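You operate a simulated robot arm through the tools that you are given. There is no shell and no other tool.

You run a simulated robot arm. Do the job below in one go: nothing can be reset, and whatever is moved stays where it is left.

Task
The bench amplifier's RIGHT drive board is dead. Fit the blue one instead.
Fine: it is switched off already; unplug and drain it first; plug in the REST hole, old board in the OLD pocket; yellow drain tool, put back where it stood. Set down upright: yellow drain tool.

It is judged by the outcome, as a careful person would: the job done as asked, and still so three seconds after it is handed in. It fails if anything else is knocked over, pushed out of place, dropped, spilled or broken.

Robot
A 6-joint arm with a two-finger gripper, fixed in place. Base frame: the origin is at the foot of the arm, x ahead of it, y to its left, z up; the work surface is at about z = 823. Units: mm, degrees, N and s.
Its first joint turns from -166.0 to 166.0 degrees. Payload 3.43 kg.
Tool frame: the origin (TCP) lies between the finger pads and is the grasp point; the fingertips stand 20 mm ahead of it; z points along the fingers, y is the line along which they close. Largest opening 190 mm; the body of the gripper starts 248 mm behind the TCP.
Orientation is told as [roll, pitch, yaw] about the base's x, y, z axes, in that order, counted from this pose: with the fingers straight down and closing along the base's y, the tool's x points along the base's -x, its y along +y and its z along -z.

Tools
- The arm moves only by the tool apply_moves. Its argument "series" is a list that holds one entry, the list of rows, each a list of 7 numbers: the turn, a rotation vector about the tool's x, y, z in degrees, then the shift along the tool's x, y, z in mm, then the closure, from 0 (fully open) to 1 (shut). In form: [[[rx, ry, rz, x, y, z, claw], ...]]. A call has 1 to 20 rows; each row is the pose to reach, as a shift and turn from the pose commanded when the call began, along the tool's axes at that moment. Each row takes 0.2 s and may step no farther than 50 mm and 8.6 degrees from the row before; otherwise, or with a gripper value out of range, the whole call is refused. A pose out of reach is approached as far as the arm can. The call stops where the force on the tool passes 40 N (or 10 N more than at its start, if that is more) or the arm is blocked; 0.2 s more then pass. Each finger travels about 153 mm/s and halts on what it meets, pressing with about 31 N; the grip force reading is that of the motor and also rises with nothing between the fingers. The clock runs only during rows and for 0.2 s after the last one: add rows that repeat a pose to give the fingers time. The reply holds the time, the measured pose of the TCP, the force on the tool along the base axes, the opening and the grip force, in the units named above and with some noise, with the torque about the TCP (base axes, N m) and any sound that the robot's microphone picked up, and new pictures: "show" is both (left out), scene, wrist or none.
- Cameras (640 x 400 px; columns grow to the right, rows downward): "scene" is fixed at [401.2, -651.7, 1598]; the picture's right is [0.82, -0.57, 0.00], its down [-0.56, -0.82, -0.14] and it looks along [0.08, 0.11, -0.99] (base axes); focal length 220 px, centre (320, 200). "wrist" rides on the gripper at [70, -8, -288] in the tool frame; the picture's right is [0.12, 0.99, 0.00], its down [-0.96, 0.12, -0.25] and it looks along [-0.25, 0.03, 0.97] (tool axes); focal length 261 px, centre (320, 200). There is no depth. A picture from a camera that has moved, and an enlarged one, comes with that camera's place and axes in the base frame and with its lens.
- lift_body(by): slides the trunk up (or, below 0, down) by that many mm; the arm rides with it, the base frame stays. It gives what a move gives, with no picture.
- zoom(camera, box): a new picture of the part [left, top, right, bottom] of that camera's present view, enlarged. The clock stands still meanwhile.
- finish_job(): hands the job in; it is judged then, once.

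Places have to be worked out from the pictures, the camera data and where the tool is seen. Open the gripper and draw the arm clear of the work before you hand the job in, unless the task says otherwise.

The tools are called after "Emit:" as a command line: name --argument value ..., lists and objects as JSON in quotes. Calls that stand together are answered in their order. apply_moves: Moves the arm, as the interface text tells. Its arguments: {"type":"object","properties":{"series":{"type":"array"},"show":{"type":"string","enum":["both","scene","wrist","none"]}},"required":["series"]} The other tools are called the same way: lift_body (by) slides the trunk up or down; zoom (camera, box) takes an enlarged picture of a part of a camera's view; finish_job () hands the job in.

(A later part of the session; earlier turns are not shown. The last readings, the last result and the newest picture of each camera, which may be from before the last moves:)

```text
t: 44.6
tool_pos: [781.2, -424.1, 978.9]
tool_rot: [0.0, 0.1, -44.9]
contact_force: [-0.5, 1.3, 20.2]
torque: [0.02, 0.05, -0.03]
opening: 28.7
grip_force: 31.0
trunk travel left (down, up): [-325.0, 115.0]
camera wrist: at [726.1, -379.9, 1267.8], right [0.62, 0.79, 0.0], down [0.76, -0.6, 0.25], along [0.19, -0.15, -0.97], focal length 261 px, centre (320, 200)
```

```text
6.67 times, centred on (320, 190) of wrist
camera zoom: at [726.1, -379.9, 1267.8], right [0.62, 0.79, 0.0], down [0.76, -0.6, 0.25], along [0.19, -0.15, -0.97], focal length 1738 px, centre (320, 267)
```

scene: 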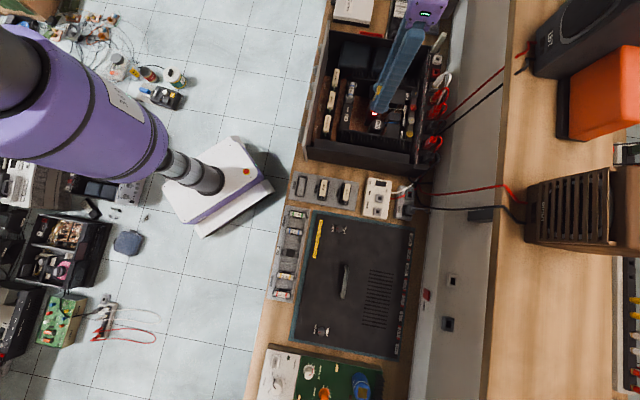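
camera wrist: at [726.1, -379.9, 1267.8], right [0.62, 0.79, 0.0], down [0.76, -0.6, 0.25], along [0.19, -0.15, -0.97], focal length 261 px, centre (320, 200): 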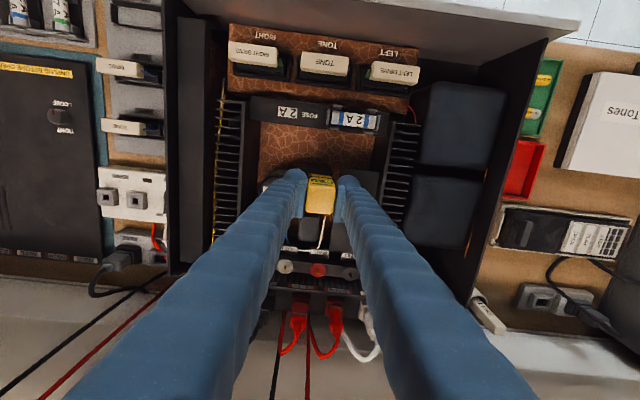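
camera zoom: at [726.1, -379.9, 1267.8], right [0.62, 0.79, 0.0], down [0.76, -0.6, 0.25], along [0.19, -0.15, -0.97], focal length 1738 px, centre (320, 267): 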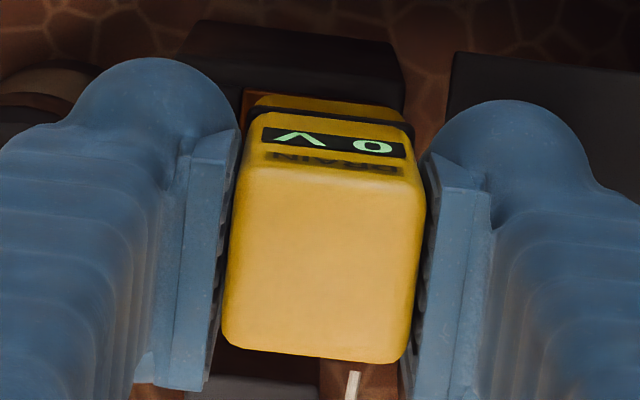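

The display reads 0 V and the lamp is out: drained. I lift the tool off and carry it back over its original spot.

Emit:
apply_moves --series '[[[0, 0, 0, 0, 0, -42, 1], [0, 0, 0, 0, 0, -85, 1], [0, 0, 0, 12.3, -46.8, -85, 1], [0, 0, 0, 24.6, -93.6, -85, 1], [0, 0, 0, 36.9, -140.4, -85, 1], [0, 0, 0, 49.1, -187.1, -85, 1], [0, 0, 0, 61.4, -233.9, -85, 1], [0, 0, 0, 73.7, -280.7, -85, 1], [0, 0, 0, 86, -327.5, -85, 1], [0, 0, 0, 98.3, -374.3, -85, 1], [0, 0, 0, 110.6, -421.1, -85, 1], [0, 0, 0, 122.8, -467.8, -85, 1], [0, 0, 0, 135.1, -514.6, -85, 1], [0, 0, 0, 147.4, -561.4, -85, 1], [0, 0, 0, 159.7, -608.2, -85, 1], [0, 0, 0, 172, -655, -85, 1], [0, 0, 0, 184.2, -701.7, -85, 1], [0, 0, 0, 196.5, -748.5, -85, 1]]]' --show "scene"

Emit:
zoom --camera "scene" --box '[290, 40, 460, 160]'

Emit:
apply_moves --series '[[[0, 0, 0, 0, 0, 0, 1], [0, 0, 0, 0, 0, 0, 1]]]' --show "wrist"

```text
t: 48.4
tool_pos: [112.4, -815.6, 1063.8]
tool_rot: [0.1, 0.1, -44.9]
contact_force: [-0.7, -0.3, -2.0]
torque: [0.03, -0.14, 0.04]
opening: 28.8
grip_force: 30.7
trunk travel left (down, up): [-325.0, 115.0]
```

scene: 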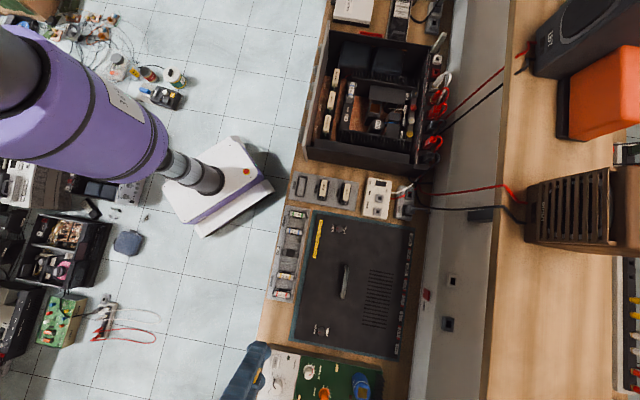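

```text
3.33 times, centred on (375, 100) of scene
camera zoom: at [401.2, -651.7, 1598.0], right [0.82, -0.57, 0.0], down [-0.56, -0.82, -0.14], along [0.08, 0.11, -0.99], focal length 734 px, centre (137, 533)
```

zoom: 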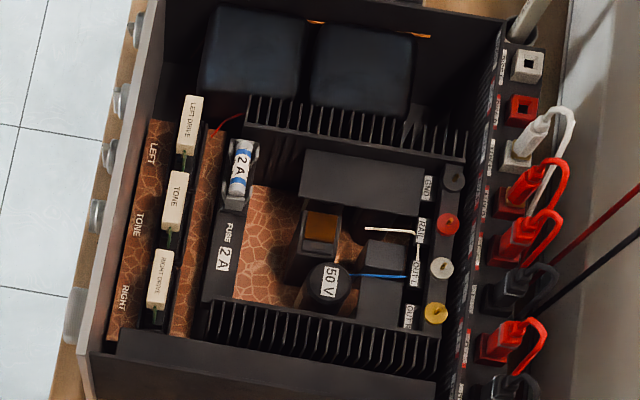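

```text
t: 49.0
tool_pos: [113.4, -815.9, 1063.8]
tool_rot: [-0.1, 0.0, -44.9]
contact_force: [0.2, -0.8, -2.4]
torque: [0.08, 0.0, -0.02]
opening: 28.8
grip_force: 30.8
trunk travel left (down, up): [-325.0, 115.0]
camera wrist: at [59.0, -772.3, 1352.7], right [0.62, 0.79, 0.0], down [0.76, -0.6, 0.25], along [0.19, -0.15, -0.97], focal length 261 px, centre (320, 200)
```

wrist: 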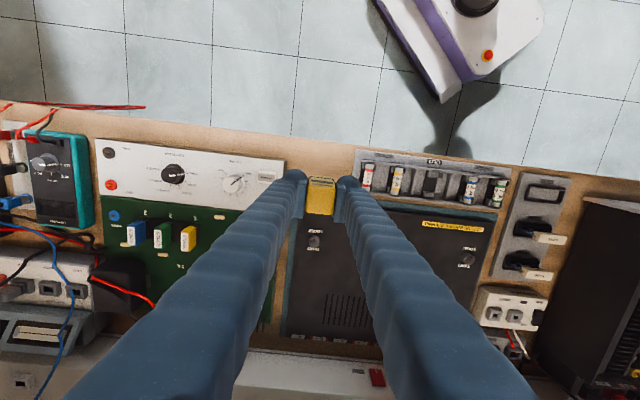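

Lamp dark from above too. Pose reads p≈-497, q≈656.6; I correct +1.5 mm and lower the tool to its original spot, slowing near the bench.

Emit:
apply_moves --series '[[[0, 0, 0, 0.4, 1.5, 40, 1], [0, 0, 0, 0.4, 1.5, 80, 1], [0, 0, 0, 0.4, 1.5, 120, 1], [0, 0, 0, 0.4, 1.5, 150, 1], [0, 0, 0, 0.4, 1.5, 168, 1], [0, 0, 0, 0.4, 1.5, 176, 1], [0, 0, 0, 0.4, 1.5, 180, 1]]]' --show "wrist"

```text
t: 50.6
tool_pos: [115.0, -811.7, 884.6]
tool_rot: [0.0, 0.1, -45.0]
contact_force: [-0.5, -0.4, -1.6]
torque: [0.01, -0.03, 0.0]
opening: 28.9
grip_force: 31.1
trunk travel left (down, up): [-325.0, 115.0]
camera wrist: at [61.4, -770.2, 1172.9], right [0.62, 0.79, 0.0], down [0.76, -0.6, 0.25], along [0.19, -0.15, -0.97], focal length 261 px, centre (320, 200)
```

wrist: 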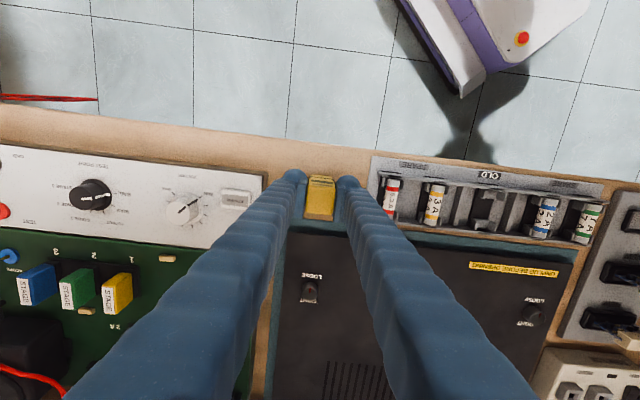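

The view matches the pickup picture closely. I lower the last few millimetres until contact.

Emit:
apply_moves --series '[[[0, 0, 0, 0, -0.5, 2, 1], [0, 0, 0, 0, -0.5, 3.5, 1], [0, 0, 0, 0, -0.5, 4.5, 1]]]' --show "none"

```text
t: 51.4
tool_pos: [114.4, -815.2, 879.7]
tool_rot: [0.0, 0.1, -44.9]
contact_force: [0.1, 0.0, -2.1]
torque: [-0.01, 0.01, 0.01]
opening: 29.1
grip_force: 31.2
trunk travel left (down, up): [-325.0, 115.0]
```

Still hanging free (−2.1 N weight). I continue down in small steps.

Emit:
apply_moves --series '[[[0, 0, 0, 0.5, 0, 0.7, 1], [0, 0, 0, 0.5, 0, 1.4, 1], [0, 0, 0, 0.5, 0, 2, 1]]]' --show "none"

```text
t: 52.2
tool_pos: [113.9, -814.2, 880.3]
tool_rot: [-0.1, 0.0, -45.0]
contact_force: [2.0, 0.3, 21.1]
torque: [0.1, -0.05, 0.02]
opening: 29.0
grip_force: 31.4
trunk travel left (down, up): [-325.0, 115.0]
```

Standing on the bench (21 N). I ease off 1 mm, open the fingers, and rise straight up.

Emit:
apply_moves --series '[[[0, 0, 0, 0, 0, -1, 1], [0, 0, 0, 0, 0, -1, 0.84], [0, 0, 0, 0, 0, -1, 0.76], [0, 0, 0, 0, 0, -1, 0.7], [0, 0, 0, 0, 0, -15, 0.7], [0, 0, 0, 0, 0, -50, 0.7], [0, 0, 0, 0, 0, -95, 0.7], [0, 0, 0, 0, 0, -140, 0.7]]]' --show "both"

Emit:
zoom --camera "wrist" --box '[270, 140, 370, 220]'

```text
t: 54.0
tool_pos: [112.7, -813.4, 1020.5]
tool_rot: [-0.1, 0.1, -45.0]
contact_force: [-0.8, 0.3, -0.1]
torque: [-0.04, -0.01, -0.02]
opening: 57.0
grip_force: 0.0
trunk travel left (down, up): [-325.0, 115.0]
camera wrist: at [58.7, -769.8, 1308.3], right [0.62, 0.79, 0.0], down [0.76, -0.6, 0.25], along [0.19, -0.15, -0.97], focal length 261 px, centre (320, 200)
```

scene: 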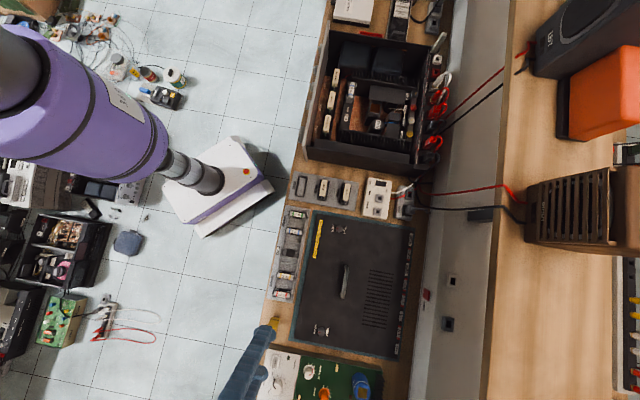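
wrist: 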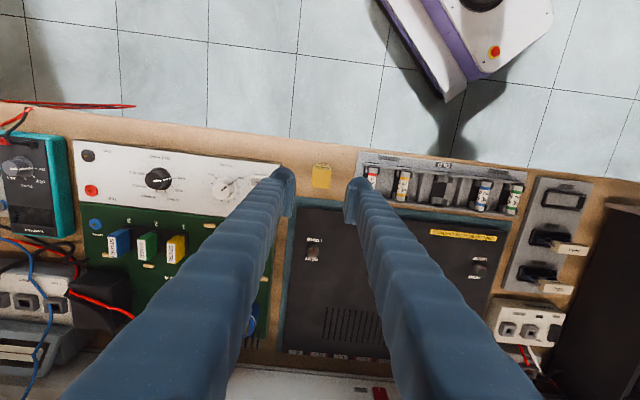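

```text
5.00 times, centred on (320, 180) of wrist
camera zoom: at [58.7, -769.8, 1308.3], right [0.62, 0.79, 0.0], down [0.76, -0.6, 0.25], along [0.19, -0.15, -0.97], focal length 1303 px, centre (320, 300)
```

zoom: 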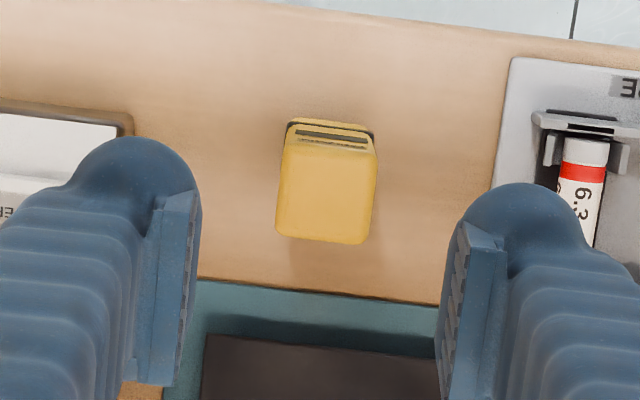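

The drain tool stands upright at its place. Now I turn the gripper by 90° (closing across the boards) and travel over the RIGHT DRIVE board in the chassis.

Emit:
apply_moves --series '[[[0, 0, -6.43, -3.4, 45.7, -4.3, 0.7], [0, 0, -12.86, -6.9, 91.4, -8.6, 0.7], [0, 0, -19.3, -10.3, 137, -12.9, 0.7], [0, 0, -25.7, -13.7, 182.9, -17, 0.7], [0, 0, -32.1, -17, 228.6, -21.4, 0.7], [0, 0, -38.6, -20.6, 274, -25.7, 0.7], [0, 0, -45, -24, 320, -30, 0.7], [0, 0, -51.4, -27.4, 365.7, -34, 0.7], [0, 0, -57.9, -30.9, 411.4, -38.6, 0.7], [0, 0, -64.3, -34.3, 457, -43, 0.7], [0, 0, -70.7, -37.7, 503, -47, 0.7], [0, 0, -77.1, -41, 548.6, -51, 0.7], [0, 0, -83.6, -44.6, 594, -55.7, 0.7], [0, 0, -90, -48, 640, -60, 0.7], [0, 0, -90, -48, 640, -60, 0.7]]]' --show "both"

Emit:
zoom --camera "wrist" --box '[250, 110, 390, 250]'

```text
t: 57.2
tool_pos: [598.8, -395.3, 1077.4]
tool_rot: [0.1, 0.1, 45.1]
contact_force: [-0.6, 0.2, 0.9]
torque: [-0.08, 0.0, 0.0]
opening: 57.1
grip_force: 0.0
trunk travel left (down, up): [-325.0, 115.0]
camera wrist: at [557.4, -450.2, 1366.0], right [-0.79, 0.62, 0.0], down [0.6, 0.76, 0.25], along [0.15, 0.2, -0.97], focal length 261 px, centre (320, 200)
```

scene: 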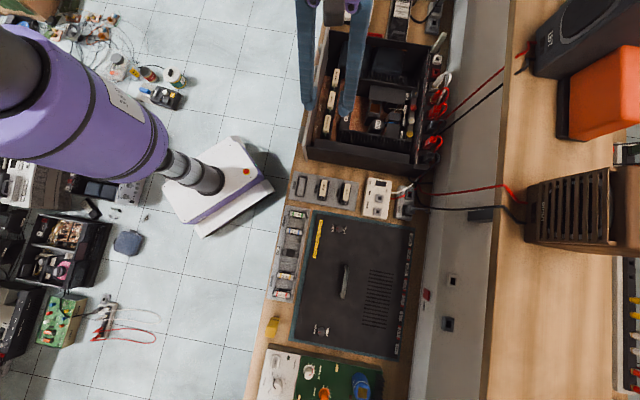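
wrist: 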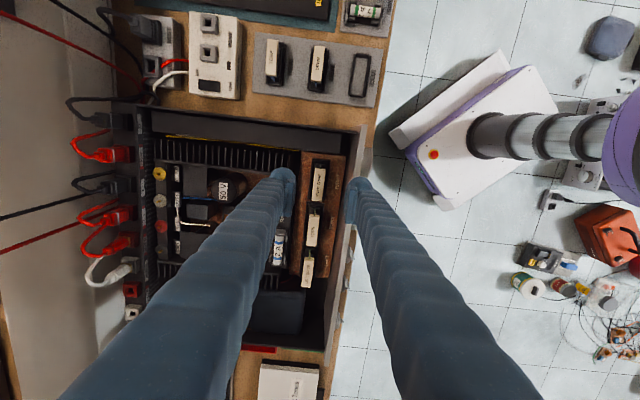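

```text
2.86 times, centred on (320, 180) of wrist
camera zoom: at [557.4, -450.2, 1366.0], right [-0.79, 0.62, 0.0], down [0.6, 0.76, 0.25], along [0.15, 0.2, -0.97], focal length 745 px, centre (320, 257)
```

zoom: 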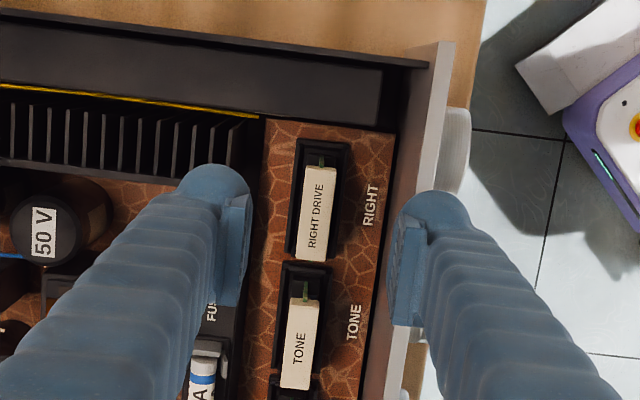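

RIGHT DRIVE's handle is at p≈160, q≈705, top z≈940, about 17×54 mm. I move over it and down to z≈985 with a 50 mm opening, then check.

Emit:
apply_moves --series '[[[0, 0, 0, -8, -0.8, 30, 0.72], [0, 0, 0, -15.5, -1.5, 60, 0.74], [0, 0, 0, -15.5, -1.5, 90, 0.74], [0, 0, 0, -15.5, -1.5, 90, 0.74]]]' --show "wrist"

Emit:
zoom --camera "wrist" --box '[260, 130, 400, 250]'

```text
t: 58.2
tool_pos: [613.1, -383.8, 989.3]
tool_rot: [0.1, 0.1, 45.2]
contact_force: [-0.4, -0.9, 0.3]
torque: [0.03, -0.01, -0.02]
opening: 49.1
grip_force: 0.1
trunk travel left (down, up): [-325.0, 115.0]
camera wrist: at [571.0, -439.7, 1277.4], right [-0.79, 0.62, 0.0], down [0.6, 0.76, 0.25], along [0.15, 0.2, -0.97], focal length 261 px, centre (320, 200)
```

wrist: 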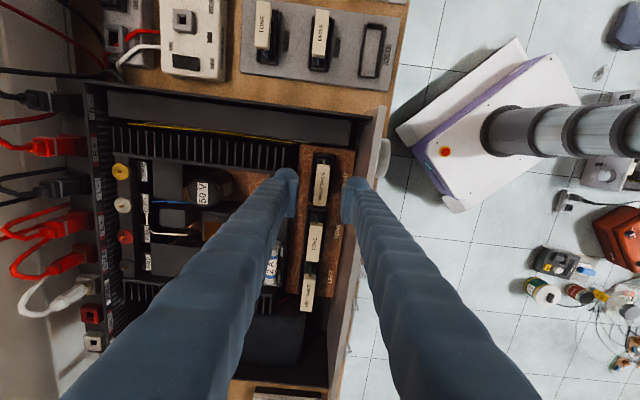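

```text
3.33 times, centred on (330, 190) of wrist
camera zoom: at [571.0, -439.7, 1277.4], right [-0.79, 0.62, 0.0], down [0.6, 0.76, 0.25], along [0.15, 0.2, -0.97], focal length 869 px, centre (287, 233)
```

zoom: 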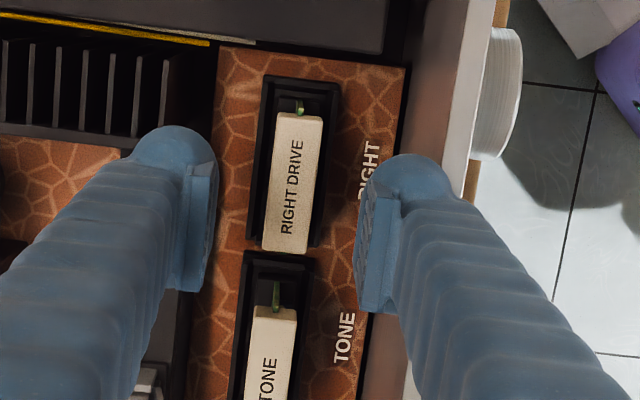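

Handle centre computes to p≈159, q≈704.5, right between the fingers. I adjust 3 mm and go down to z≈932, watching force.

Emit:
apply_moves --series '[[[0, 0, 0.2, 3, 0.4, 20, 0.74], [0, 0, 0.2, 3, 0.4, 40, 0.74], [0, 0, 0.2, 3, 0.4, 52, 0.74], [0, 0, 0.2, 3, 0.4, 57, 0.74]]]' --show "wrist"

Emit:
zoom --camera "wrist" --box '[260, 130, 400, 250]'

```text
t: 58.5
tool_pos: [614.8, -386.4, 984.9]
tool_rot: [-0.1, 0.0, 45.1]
contact_force: [-1.1, -1.2, 9.0]
torque: [0.24, 0.45, 0.03]
opening: 50.5
grip_force: 1.0
trunk travel left (down, up): [-325.0, 115.0]
stopped in row 1: the force on the tool passed its limit at 50 N (the readings are from after the stop); the commanded pose is now the measured one
camera wrist: at [571.1, -440.8, 1273.1], right [-0.79, 0.62, 0.0], down [0.6, 0.76, 0.25], along [0.15, 0.19, -0.97], focal length 261 px, centre (320, 200)
```

wrist: 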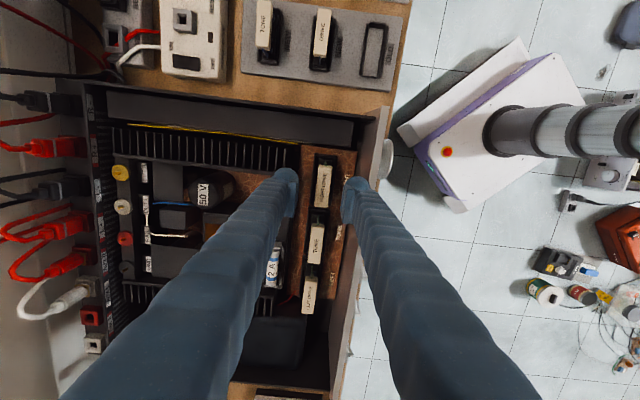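

```text
3.33 times, centred on (330, 190) of wrist
camera zoom: at [571.1, -440.8, 1273.1], right [-0.79, 0.62, 0.0], down [0.6, 0.76, 0.25], along [0.15, 0.19, -0.97], focal length 869 px, centre (287, 233)
```

zoom: 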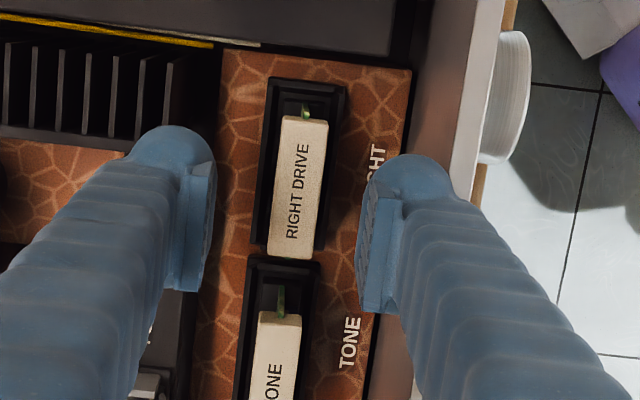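

The outer finger touched the top of the front panel (z≈965, q≈651–663). I lift off, narrow the opening to ~32 mm and re-centre.

Emit:
apply_moves --series '[[[0, 0, 0, 0, 0, -10, 0.74], [0, 0, 0, 1, 2, -15, 0.8], [0, 0, 0, 2.5, 3.8, -15, 0.835], [0, 0, 0, 2.5, 3.8, -15, 0.835]]]' --show "both"

Emit:
zoom --camera "wrist" --box '[260, 130, 400, 250]'

Emit:
zoom --camera "scene" --box '[290, 40, 460, 160]'

```text
t: 59.5
tool_pos: [609.0, -383.4, 1000.5]
tool_rot: [-0.1, -0.1, 45.0]
contact_force: [0.0, -0.9, 0.2]
torque: [0.05, 0.0, -0.02]
opening: 31.3
grip_force: 0.1
trunk travel left (down, up): [-325.0, 115.0]
camera wrist: at [566.1, -439.8, 1287.8], right [-0.79, 0.62, 0.0], down [0.6, 0.76, 0.25], along [0.15, 0.19, -0.97], focal length 261 px, centre (320, 200)
```

scene: 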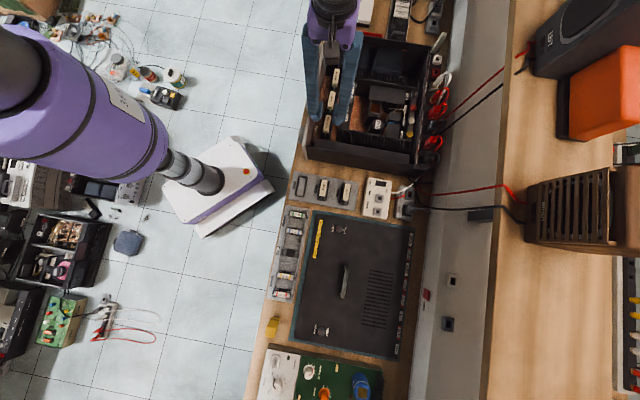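
wrist: 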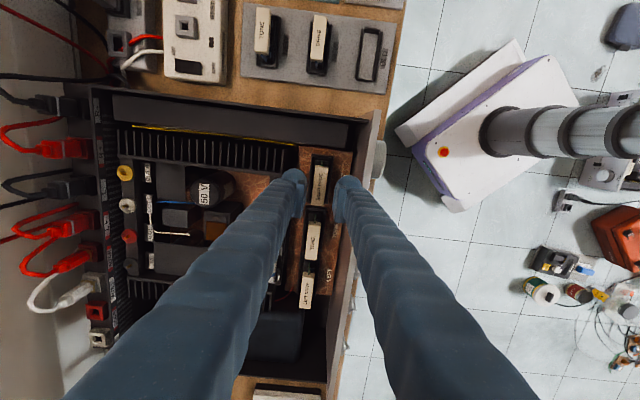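

```text
3.33 times, centred on (330, 190) of wrist
camera zoom: at [566.1, -439.8, 1287.8], right [-0.79, 0.62, 0.0], down [0.6, 0.76, 0.25], along [0.15, 0.19, -0.97], focal length 869 px, centre (287, 233)
```

zoom: 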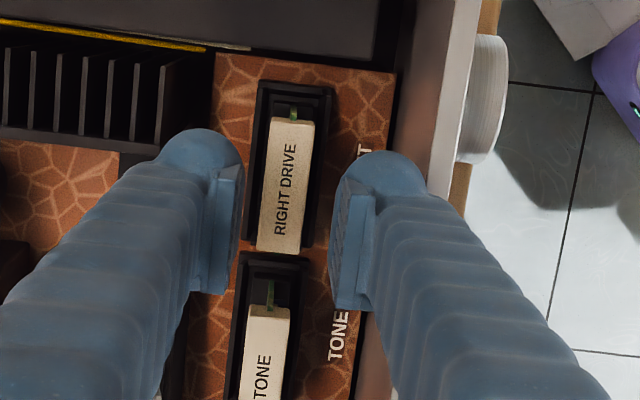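

```text
3.33 times, centred on (375, 100) of scene
camera zoom: at [401.2, -651.7, 1598.0], right [0.82, -0.57, 0.0], down [-0.56, -0.82, -0.14], along [0.08, 0.11, -0.99], focal length 734 px, centre (137, 533)
```

zoom: 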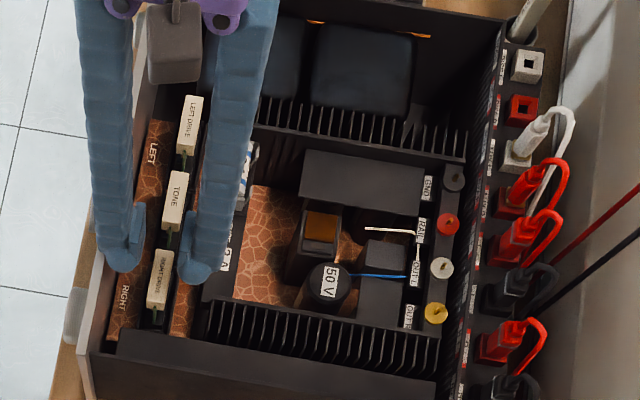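

The finger bodies are thicker (~30 mm) than the pads, and the front panel's top is at q 644–654, z 965. I narrow the opening to 25 mm and centre on q≈703.5 before descending.

Emit:
apply_moves --series '[[[0, 0, 0, 0.5, -1, 0, 0.86], [0, 0, 0, 0.5, -1, 3, 0.868], [0, 0, 0, 0.5, -1, 3, 0.868]]]' --show "wrist"

Emit:
zoom --camera "wrist" --box '[270, 140, 370, 220]'

```text
t: 60.3
tool_pos: [611.0, -386.4, 996.7]
tool_rot: [0.0, 0.0, 45.0]
contact_force: [0.8, 0.2, 0.3]
torque: [0.01, 0.01, 0.0]
opening: 25.1
grip_force: 0.0
trunk travel left (down, up): [-325.0, 115.0]
camera wrist: at [566.6, -441.6, 1284.3], right [-0.79, 0.62, 0.0], down [0.6, 0.76, 0.25], along [0.15, 0.19, -0.97], focal length 261 px, centre (320, 200)
```

wrist: 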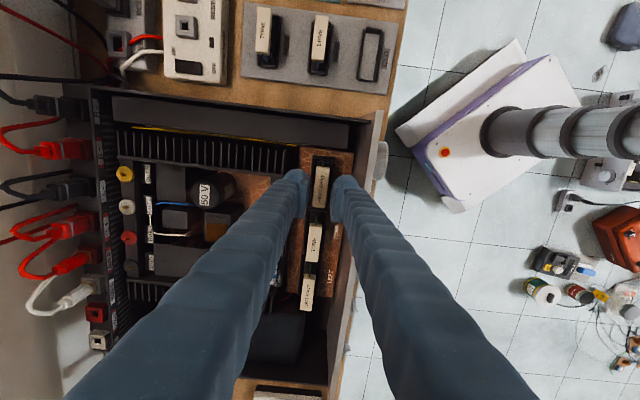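

```text
5.00 times, centred on (320, 180) of wrist
camera zoom: at [566.6, -441.6, 1284.3], right [-0.79, 0.62, 0.0], down [0.6, 0.76, 0.25], along [0.15, 0.19, -0.97], focal length 1303 px, centre (320, 300)
```

zoom: 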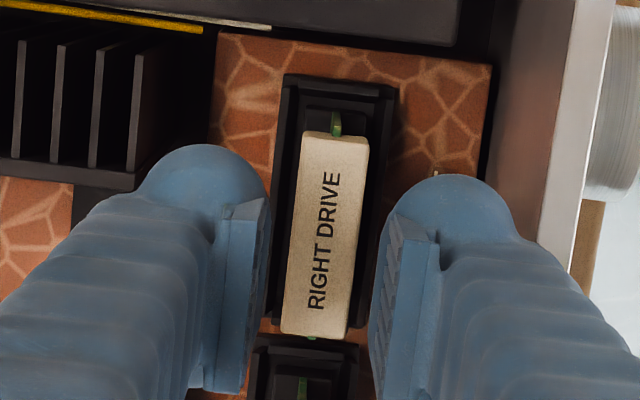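

Handle is 1.6 mm toward −q from the tool axis; I correct that and descend in small steps to z≈949.

Emit:
apply_moves --series '[[[0, 0, 0, 0, 1.6, 0, 0.868], [0, 0, 0, 0, 1.6, 10, 0.868], [0, 0, 0, 0, 1.6, 20, 0.868], [0, 0, 0, 0, 1.6, 30, 0.868], [0, 0, 0, 0, 1.6, 40, 0.868], [0, 0, 0, 0, 1.6, 48, 0.868]]]' --show "wrist"

Emit:
zoom --camera "wrist" --box '[270, 140, 370, 220]'

```text
t: 61.7
tool_pos: [608.5, -382.5, 947.7]
tool_rot: [-0.2, 0.0, 45.1]
contact_force: [-0.8, -0.2, -0.3]
torque: [0.0, 0.0, -0.02]
opening: 25.0
grip_force: 0.2
trunk travel left (down, up): [-325.0, 115.0]
camera wrist: at [565.2, -438.9, 1236.4], right [-0.79, 0.62, 0.0], down [0.6, 0.76, 0.25], along [0.15, 0.19, -0.97], focal length 261 px, centre (320, 200)
```

wrist: 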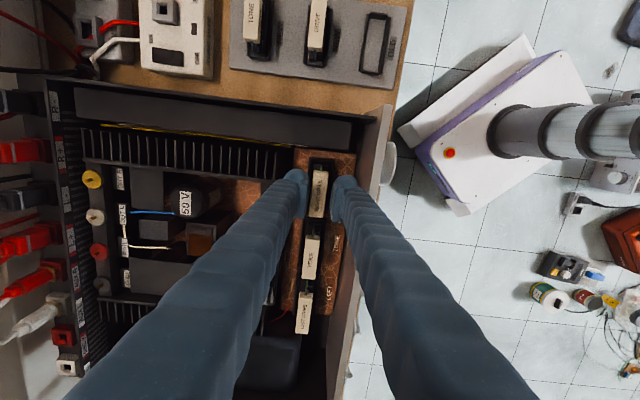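

```text
5.00 times, centred on (320, 180) of wrist
camera zoom: at [565.2, -438.9, 1236.4], right [-0.79, 0.62, 0.0], down [0.6, 0.76, 0.25], along [0.15, 0.19, -0.97], focal length 1303 px, centre (320, 300)
```

zoom: 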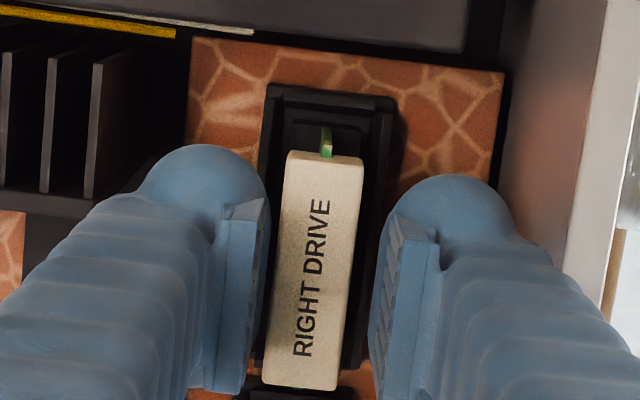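

No contact and the handle is between the pads. I go 6 mm lower and close on it.

Emit:
apply_moves --series '[[[0, 0, 0, 0, -0.6, 4, 0.868], [0, 0, 0, 0, -0.6, 7, 0.868], [0, 0, 0, 0, -0.6, 7, 0.9], [0, 0, 0, 0, -0.6, 7, 1], [0, 0, 0, 0, -0.6, 7, 1]]]' --show "wrist"

Emit:
zoom --camera "wrist" --box '[270, 140, 370, 220]'

```text
t: 62.9
tool_pos: [608.6, -384.2, 940.6]
tool_rot: [0.0, -0.1, 45.0]
contact_force: [0.1, -0.9, -0.3]
torque: [0.01, -0.03, -0.02]
opening: 16.5
grip_force: 30.4
trunk travel left (down, up): [-325.0, 115.0]
camera wrist: at [565.8, -439.2, 1228.9], right [-0.79, 0.62, 0.0], down [0.6, 0.76, 0.25], along [0.15, 0.19, -0.97], focal length 261 px, centre (320, 200)
```

wrist: 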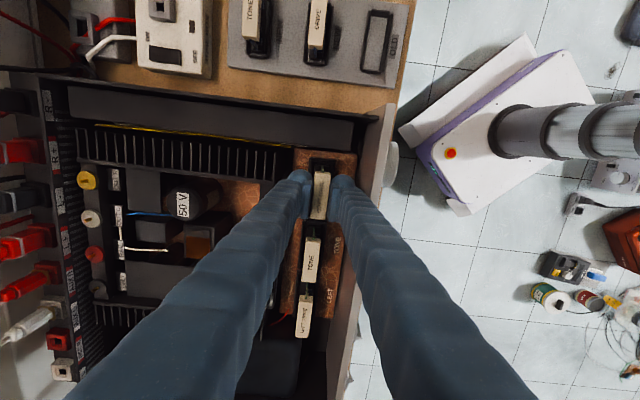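

```text
5.00 times, centred on (320, 180) of wrist
camera zoom: at [565.8, -439.2, 1228.9], right [-0.79, 0.62, 0.0], down [0.6, 0.76, 0.25], along [0.15, 0.19, -0.97], focal length 1303 px, centre (320, 300)
```

zoom: 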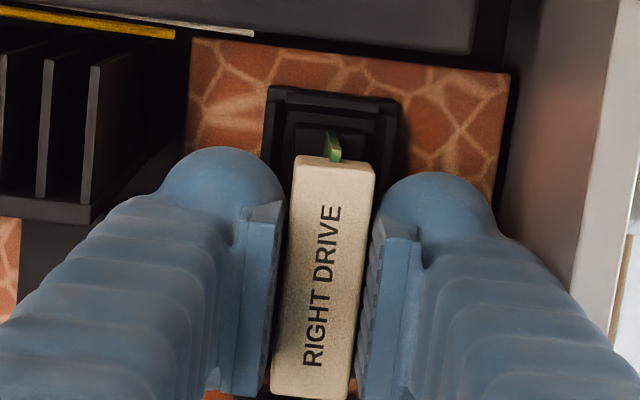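

Handle gripped at 16.5 mm; seated pose is p≈159, q≈702.4, z≈940.6. I pull straight up in small steps.

Emit:
apply_moves --series '[[[0, 0, 0, 0, 0, -3, 1], [0, 0, 0, 0, 0, -6, 1], [0, 0, 0, 0, 0, -10, 1], [0, 0, 0, 0, 0, -15, 1], [0, 0, 0, 0, 0, -20, 1]]]' --show "wrist"

Emit:
zoom --camera "wrist" --box '[270, 140, 370, 220]'

```text
t: 64.1
tool_pos: [608.4, -385.2, 960.0]
tool_rot: [0.0, 0.0, 45.0]
contact_force: [-0.1, -0.5, -0.8]
torque: [0.01, -0.05, 0.0]
opening: 16.4
grip_force: 31.0
trunk travel left (down, up): [-325.0, 115.0]
camera wrist: at [566.3, -440.1, 1248.9], right [-0.79, 0.62, 0.0], down [0.6, 0.76, 0.25], along [0.15, 0.19, -0.97], focal length 261 px, centre (320, 200)
```

wrist: 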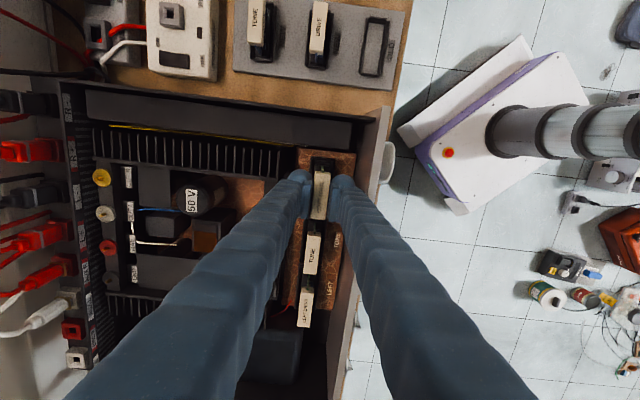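

```text
5.00 times, centred on (320, 180) of wrist
camera zoom: at [566.3, -440.1, 1248.9], right [-0.79, 0.62, 0.0], down [0.6, 0.76, 0.25], along [0.15, 0.19, -0.97], focal length 1303 px, centre (320, 300)
```

zoom: 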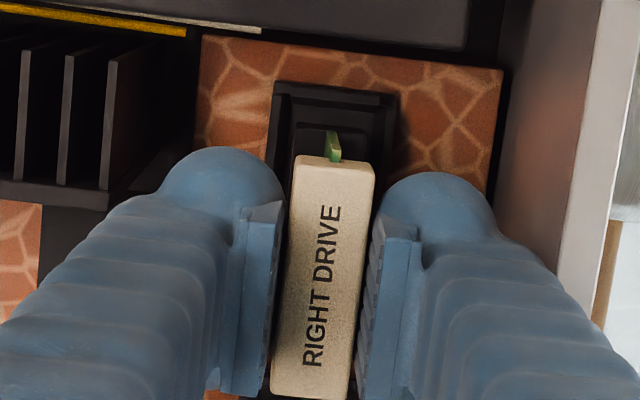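

The board is coming out with the gripper. I lift it clear of the chassis and move toward the tray, stopping short to view the OLD pocket.

Emit:
apply_moves --series '[[[0, 0, 0, 0, 0, -20, 1], [0, 0, 0, 0, 0, -50, 1], [0, 0, 0, 0, 0, -90, 1], [0, 0, 0, 0, 0, -120, 1], [0, 0, 0, 30, 13, -120, 1], [0, 0, 0, 60, 26, -120, 1], [0, 0, 0, 90, 39, -120, 1], [0, 0, 0, 119, 52, -120, 1], [0, 0, 0, 119, 52, -120, 1]]]' --show "both"

Emit:
zoom --camera "wrist" --box '[240, 60, 400, 200]'

Emit:
zoom --camera "scene" --box '[280, 90, 420, 220]'

```text
t: 66.1
tool_pos: [487.9, -431.5, 1080.0]
tool_rot: [0.1, 0.0, 45.1]
contact_force: [0.2, -0.1, 0.2]
torque: [0.01, -0.01, 0.0]
opening: 16.4
grip_force: 31.5
trunk travel left (down, up): [-325.0, 115.0]
camera wrist: at [445.5, -488.3, 1368.1], right [-0.79, 0.62, 0.0], down [0.6, 0.76, 0.25], along [0.15, 0.19, -0.97], focal length 261 px, centre (320, 200)
```

scene: 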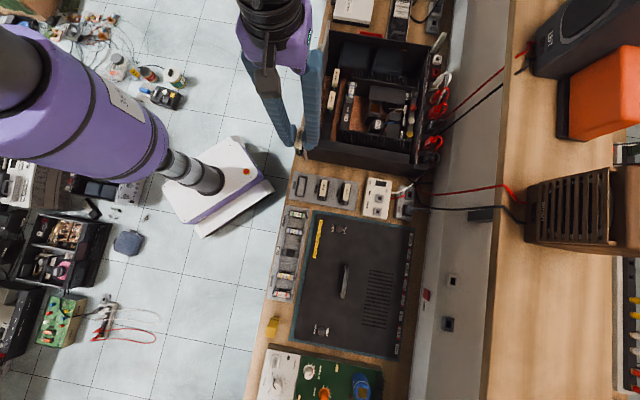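
wrist: 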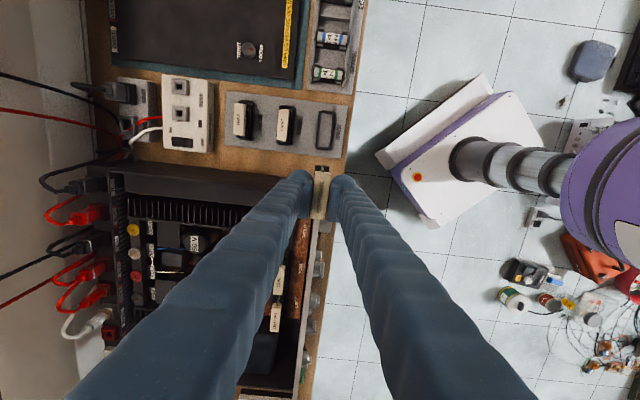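

```text
2.86 times, centred on (320, 130) of wrist
camera zoom: at [445.5, -488.3, 1368.1], right [-0.79, 0.62, 0.0], down [0.6, 0.76, 0.25], along [0.15, 0.19, -0.97], focal length 745 px, centre (320, 400)
```

zoom: 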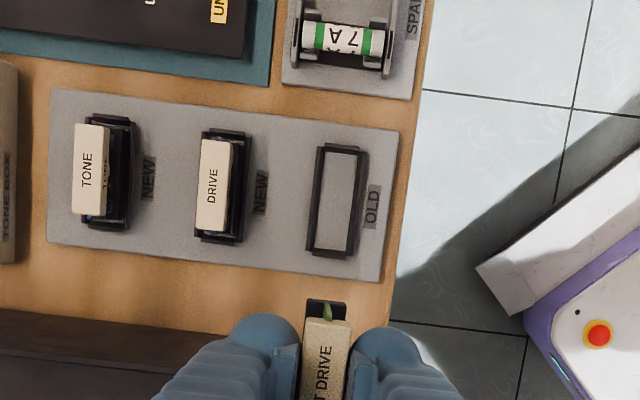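

```text
3.08 times, centred on (350, 155) of scene
camera zoom: at [401.2, -651.7, 1598.0], right [0.82, -0.57, 0.0], down [-0.56, -0.82, -0.14], along [0.08, 0.11, -0.99], focal length 677 px, centre (228, 338)
```

zoom: 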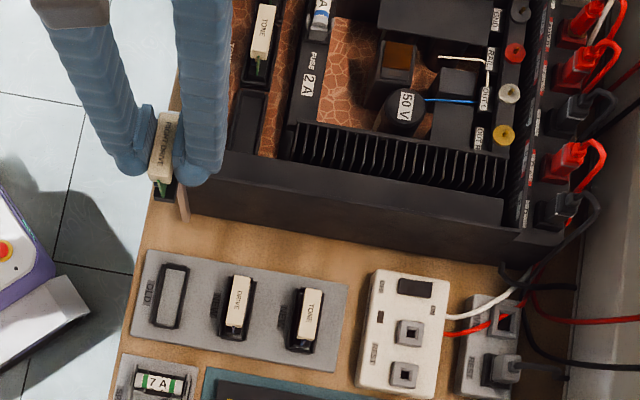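

The old board is out and held. OLD pocket centre computes to p≈-35, q≈649. I lower beside it (p≈15, z≈960) for an accurate look before placing.

Emit:
apply_moves --series '[[[0, 0, 0, 25, 0, 20, 1], [0, 0, 0, 25, 0, 60, 1], [0, 0, 0, 25, 0, 100, 1], [0, 0, 0, 25, 0, 120, 1], [0, 0, 0, 25, 0, 120, 1]]]' --show "wrist"

Emit:
zoom --camera "wrist" --box '[240, 80, 400, 220]'

```text
t: 67.3
tool_pos: [474.1, -451.0, 962.6]
tool_rot: [0.0, 0.1, 45.0]
contact_force: [-0.8, 0.4, -0.6]
torque: [-0.01, -0.01, 0.02]
opening: 16.7
grip_force: 31.4
trunk travel left (down, up): [-325.0, 115.0]
camera wrist: at [430.1, -505.3, 1250.7], right [-0.79, 0.62, 0.0], down [0.6, 0.76, 0.25], along [0.15, 0.19, -0.97], focal length 261 px, centre (320, 200)
```

wrist: 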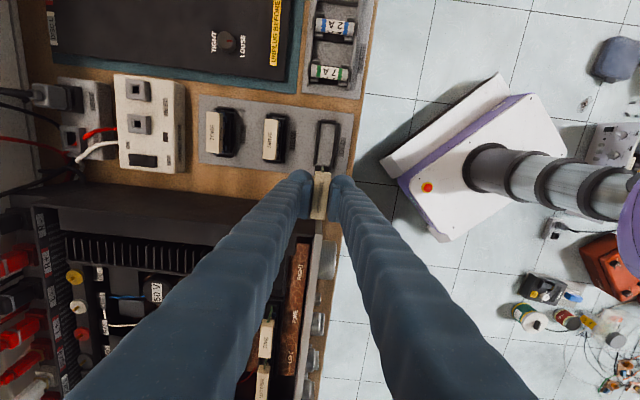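

```text
2.86 times, centred on (320, 150) of wrist
camera zoom: at [430.1, -505.3, 1250.7], right [-0.79, 0.62, 0.0], down [0.6, 0.76, 0.25], along [0.15, 0.19, -0.97], focal length 745 px, centre (320, 343)
```

zoom: 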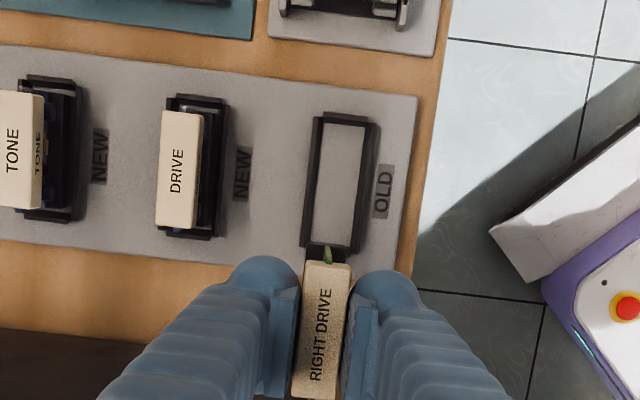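

Working relative to the tool axis, the pocket centre is 52 mm further toward −p and ~2.7 mm toward −q from the held board. I move there and come down to z≈905, still above the frame.

Emit:
apply_moves --series '[[[0, 0, 0, 26, 1.4, 0, 1], [0, 0, 0, 52, 2.7, 0, 1], [0, 0, 0, 52, 2.7, 0, 1], [0, 0, 0, 52, 2.7, 30, 1], [0, 0, 0, 52, 2.7, 55, 1], [0, 0, 0, 52, 2.7, 55, 1]]]' --show "both"

Emit:
zoom --camera "wrist" --box '[260, 130, 380, 220]'

Emit:
zoom --camera "scene" --box '[270, 150, 370, 230]'

```text
t: 68.7
tool_pos: [431.2, -483.4, 907.7]
tool_rot: [-0.1, -0.1, 45.0]
contact_force: [-1.2, 0.2, -0.8]
torque: [0.03, -0.01, 0.01]
opening: 16.7
grip_force: 31.0
trunk travel left (down, up): [-325.0, 115.0]
camera wrist: at [387.3, -539.2, 1196.4], right [-0.79, 0.62, 0.0], down [0.6, 0.76, 0.25], along [0.15, 0.19, -0.97], focal length 261 px, centre (320, 200)
```

scene: 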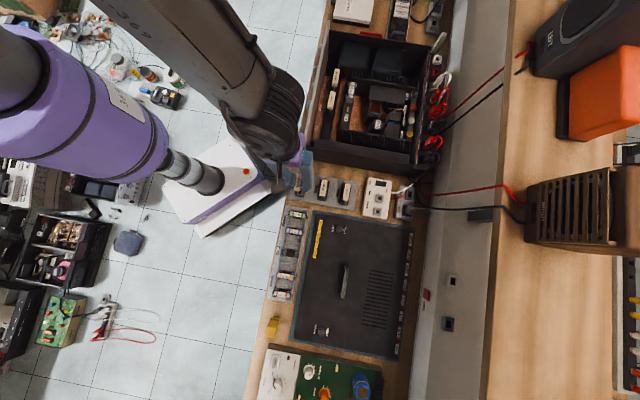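
wrist: 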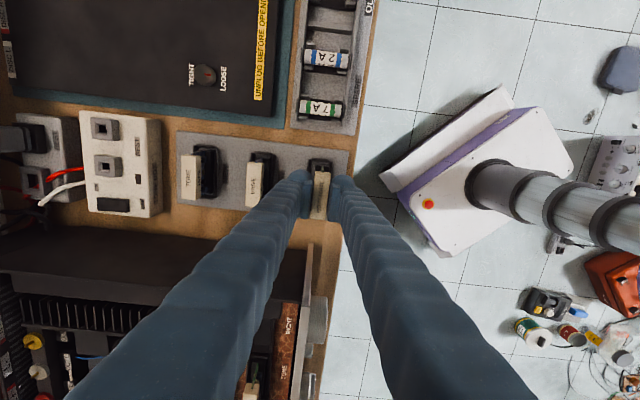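

```text
4.44 times, centred on (320, 175) of wrist
camera zoom: at [387.3, -539.2, 1196.4], right [-0.79, 0.62, 0.0], down [0.6, 0.76, 0.25], along [0.15, 0.19, -0.97], focal length 1158 px, centre (320, 311)
```

zoom: 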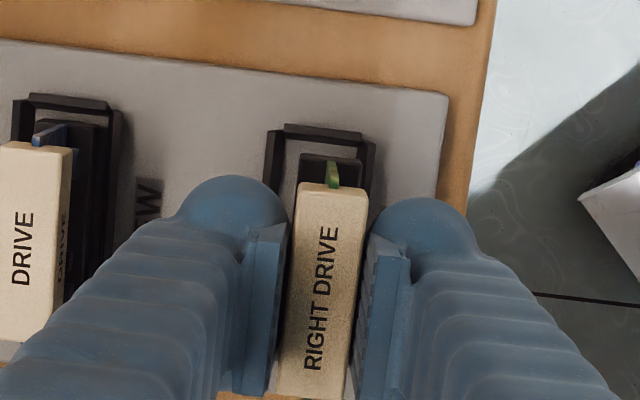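

```text
5.00 times, centred on (320, 190) of scene
camera zoom: at [401.2, -651.7, 1598.0], right [0.82, -0.57, 0.0], down [-0.56, -0.82, -0.14], along [0.08, 0.11, -0.99], focal length 1101 px, centre (320, 250)
```

zoom: 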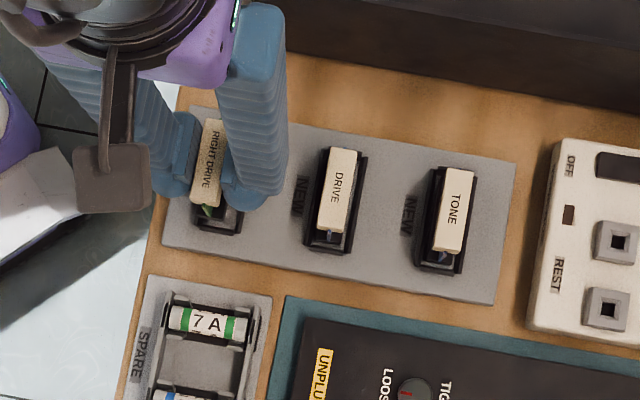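

Emit:
zoom --camera "wrist" --box '[295, 150, 350, 190]'

Emit:
zoom --camera "wrist" --box '[235, 140, 290, 215]'

```text
10.00 times, centred on (322, 170) of wrist
camera zoom: at [387.3, -539.2, 1196.4], right [-0.79, 0.62, 0.0], down [0.6, 0.76, 0.25], along [0.15, 0.19, -0.97], focal length 2606 px, centre (295, 500)
```

zoom: 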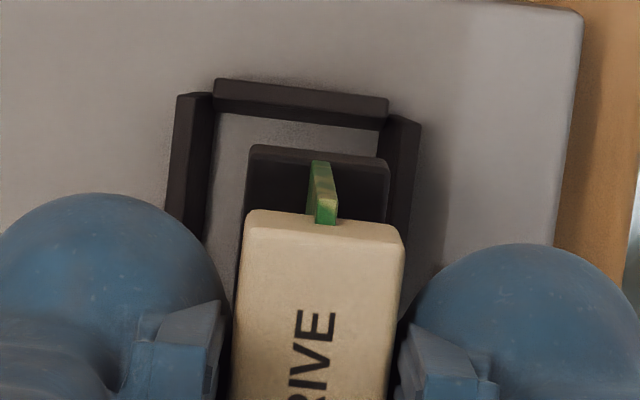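

```text
5.33 times, centred on (262, 178) of wrist
camera zoom: at [387.3, -539.2, 1196.4], right [-0.79, 0.62, 0.0], down [0.6, 0.76, 0.25], along [0.15, 0.19, -0.97], focal length 1390 px, centre (627, 320)
```

zoom: 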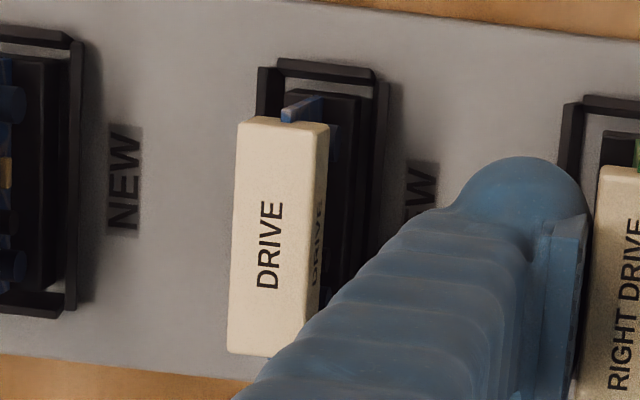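

Close zoom shows the board's base must shift ~2.2 mm toward +p and ~2.8 mm toward +q to be centred in the OLD frame (like the spare in its own frame). I correct and check again.

Emit:
apply_moves --series '[[[0, 0, 0, -2.2, -2.8, 0, 1], [0, 0, 0, -2.2, -2.8, 6, 1], [0, 0, 0, -2.2, -2.8, 6, 1]]]' --show "none"

Emit:
zoom --camera "wrist" --box '[290, 150, 354, 190]'

```text
t: 69.5
tool_pos: [434.8, -483.8, 901.3]
tool_rot: [-0.2, 0.0, 45.1]
contact_force: [0.1, -0.6, -1.3]
torque: [0.02, 0.01, 0.0]
opening: 16.4
grip_force: 30.4
trunk travel left (down, up): [-325.0, 115.0]
```

```text
10.00 times, centred on (322, 170) of wrist
camera zoom: at [392.3, -540.5, 1189.3], right [-0.79, 0.62, 0.0], down [0.6, 0.76, 0.25], along [0.15, 0.19, -0.97], focal length 2606 px, centre (300, 500)
```

zoom: 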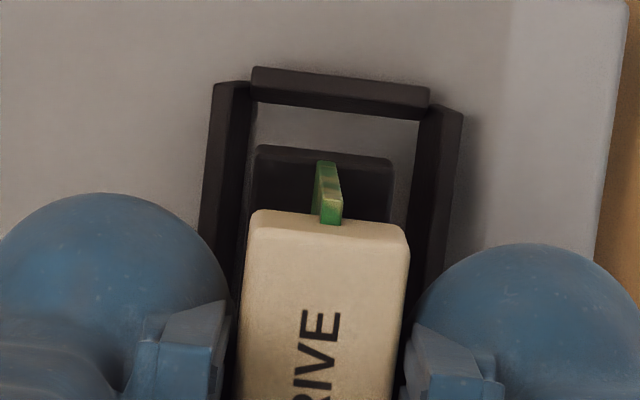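

Emit:
apply_moves --series '[[[0, 0, 0, 0, 0, 0, 1], [0, 0, 0, 0, 0, 0, 1], [0, 0, 0, 0, 0, 0, 1]]]' --show "none"

Emit:
zoom --camera "wrist" --box '[290, 150, 354, 190]'

```text
t: 70.3
tool_pos: [435.1, -483.3, 900.9]
tool_rot: [-0.1, 0.1, 45.0]
contact_force: [-0.1, 0.0, -1.0]
torque: [0.02, 0.01, -0.04]
opening: 16.7
grip_force: 30.3
trunk travel left (down, up): [-325.0, 115.0]
```

```text
10.00 times, centred on (322, 170) of wrist
camera zoom: at [392.3, -540.3, 1189.5], right [-0.79, 0.62, 0.0], down [0.6, 0.76, 0.25], along [0.15, 0.19, -0.97], focal length 2606 px, centre (300, 500)
```

zoom: 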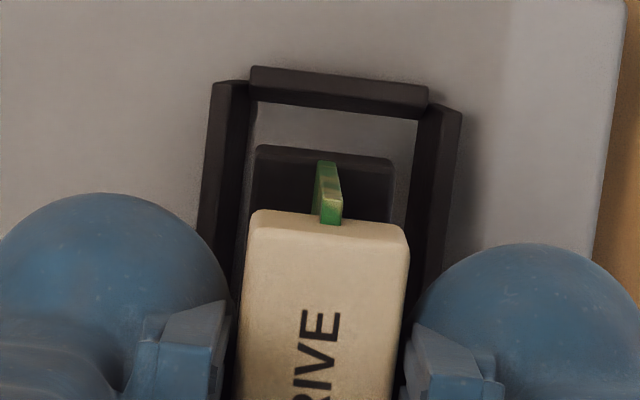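

The camera pose gives a steadier truth: along the bench it's now right; across it I overshot by ~2 mm. I correct back 2 mm and re-check.

Emit:
apply_moves --series '[[[0, 0, 0, 0, 2, 0, 1], [0, 0, 0, 0, 2, 0, 1], [0, 0, 0, 0, 2, 0, 1]]]' --show "none"

Emit:
zoom --camera "wrist" --box '[290, 150, 354, 190]'

```text
t: 71.1
tool_pos: [434.4, -483.7, 900.8]
tool_rot: [0.0, 0.0, 45.1]
contact_force: [0.0, 0.3, -0.1]
torque: [0.0, 0.03, -0.02]
opening: 16.3
grip_force: 30.9
trunk travel left (down, up): [-325.0, 115.0]
```

```text
10.00 times, centred on (322, 170) of wrist
camera zoom: at [391.0, -539.0, 1188.9], right [-0.79, 0.62, 0.0], down [0.6, 0.76, 0.25], along [0.15, 0.19, -0.97], focal length 2606 px, centre (300, 500)
```

zoom: 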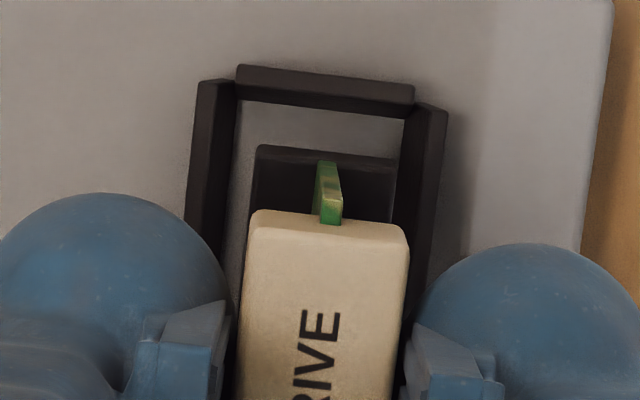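

Now the base is centred over the OLD frame in both directions. I lower it gently into the pocket.

Emit:
apply_moves --series '[[[0, 0, 0, 0, 0, 5, 1], [0, 0, 0, 0, 0, 10, 1], [0, 0, 0, 0, 0, 14, 1], [0, 0, 0, 0, 0, 17, 1]]]' --show "none"

Emit:
zoom --camera "wrist" --box '[290, 150, 354, 190]'

```text
t: 72.1
tool_pos: [432.9, -483.0, 882.5]
tool_rot: [0.0, 0.0, 45.1]
contact_force: [0.2, 0.1, 0.3]
torque: [0.0, -0.02, 0.0]
opening: 16.7
grip_force: 31.0
trunk travel left (down, up): [-325.0, 115.0]
```

```text
10.00 times, centred on (322, 170) of wrist
camera zoom: at [390.3, -537.7, 1170.8], right [-0.79, 0.62, 0.0], down [0.6, 0.76, 0.25], along [0.15, 0.19, -0.97], focal length 2606 px, centre (300, 500)
```

zoom: 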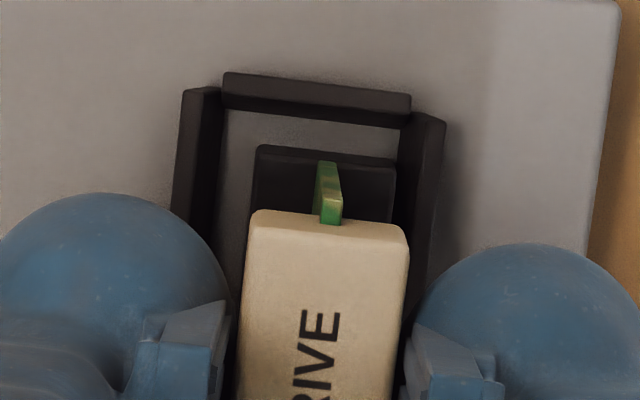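

The base is now inside the frame, ~1.7 mm off-centre toward −q but clear. I nudge it back and lower the last millimetres until it touches.

Emit:
apply_moves --series '[[[0, 0, 0, 0.3, -1.7, 0, 1], [0, 0, 0, 0.3, -1.7, 1.5, 1], [0, 0, 0, 0.3, -1.7, 3, 1], [0, 0, 0, 0.3, -1.7, 4, 1]]]' --show "none"

Emit:
zoom --camera "wrist" --box '[290, 150, 354, 190]'

```text
t: 73.1
tool_pos: [436.1, -483.4, 880.6]
tool_rot: [-0.2, 0.1, 44.9]
contact_force: [-1.2, 1.7, 31.5]
torque: [0.02, 0.07, 0.01]
opening: 16.7
grip_force: 31.1
trunk travel left (down, up): [-325.0, 115.0]
```

```text
10.00 times, centred on (322, 170) of wrist
camera zoom: at [391.5, -539.8, 1169.1], right [-0.79, 0.62, 0.0], down [0.6, 0.76, 0.25], along [0.16, 0.19, -0.97], focal length 2606 px, centre (300, 500)
```

zoom: 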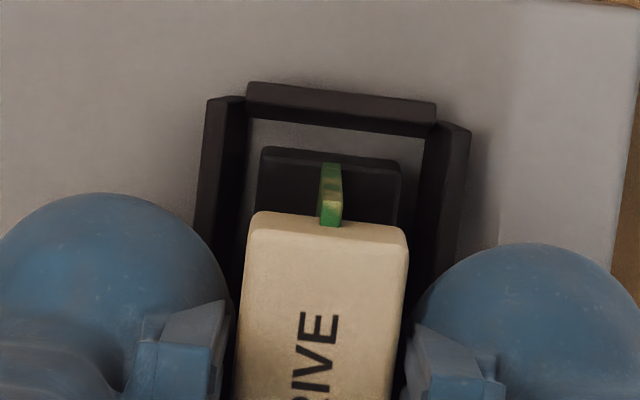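

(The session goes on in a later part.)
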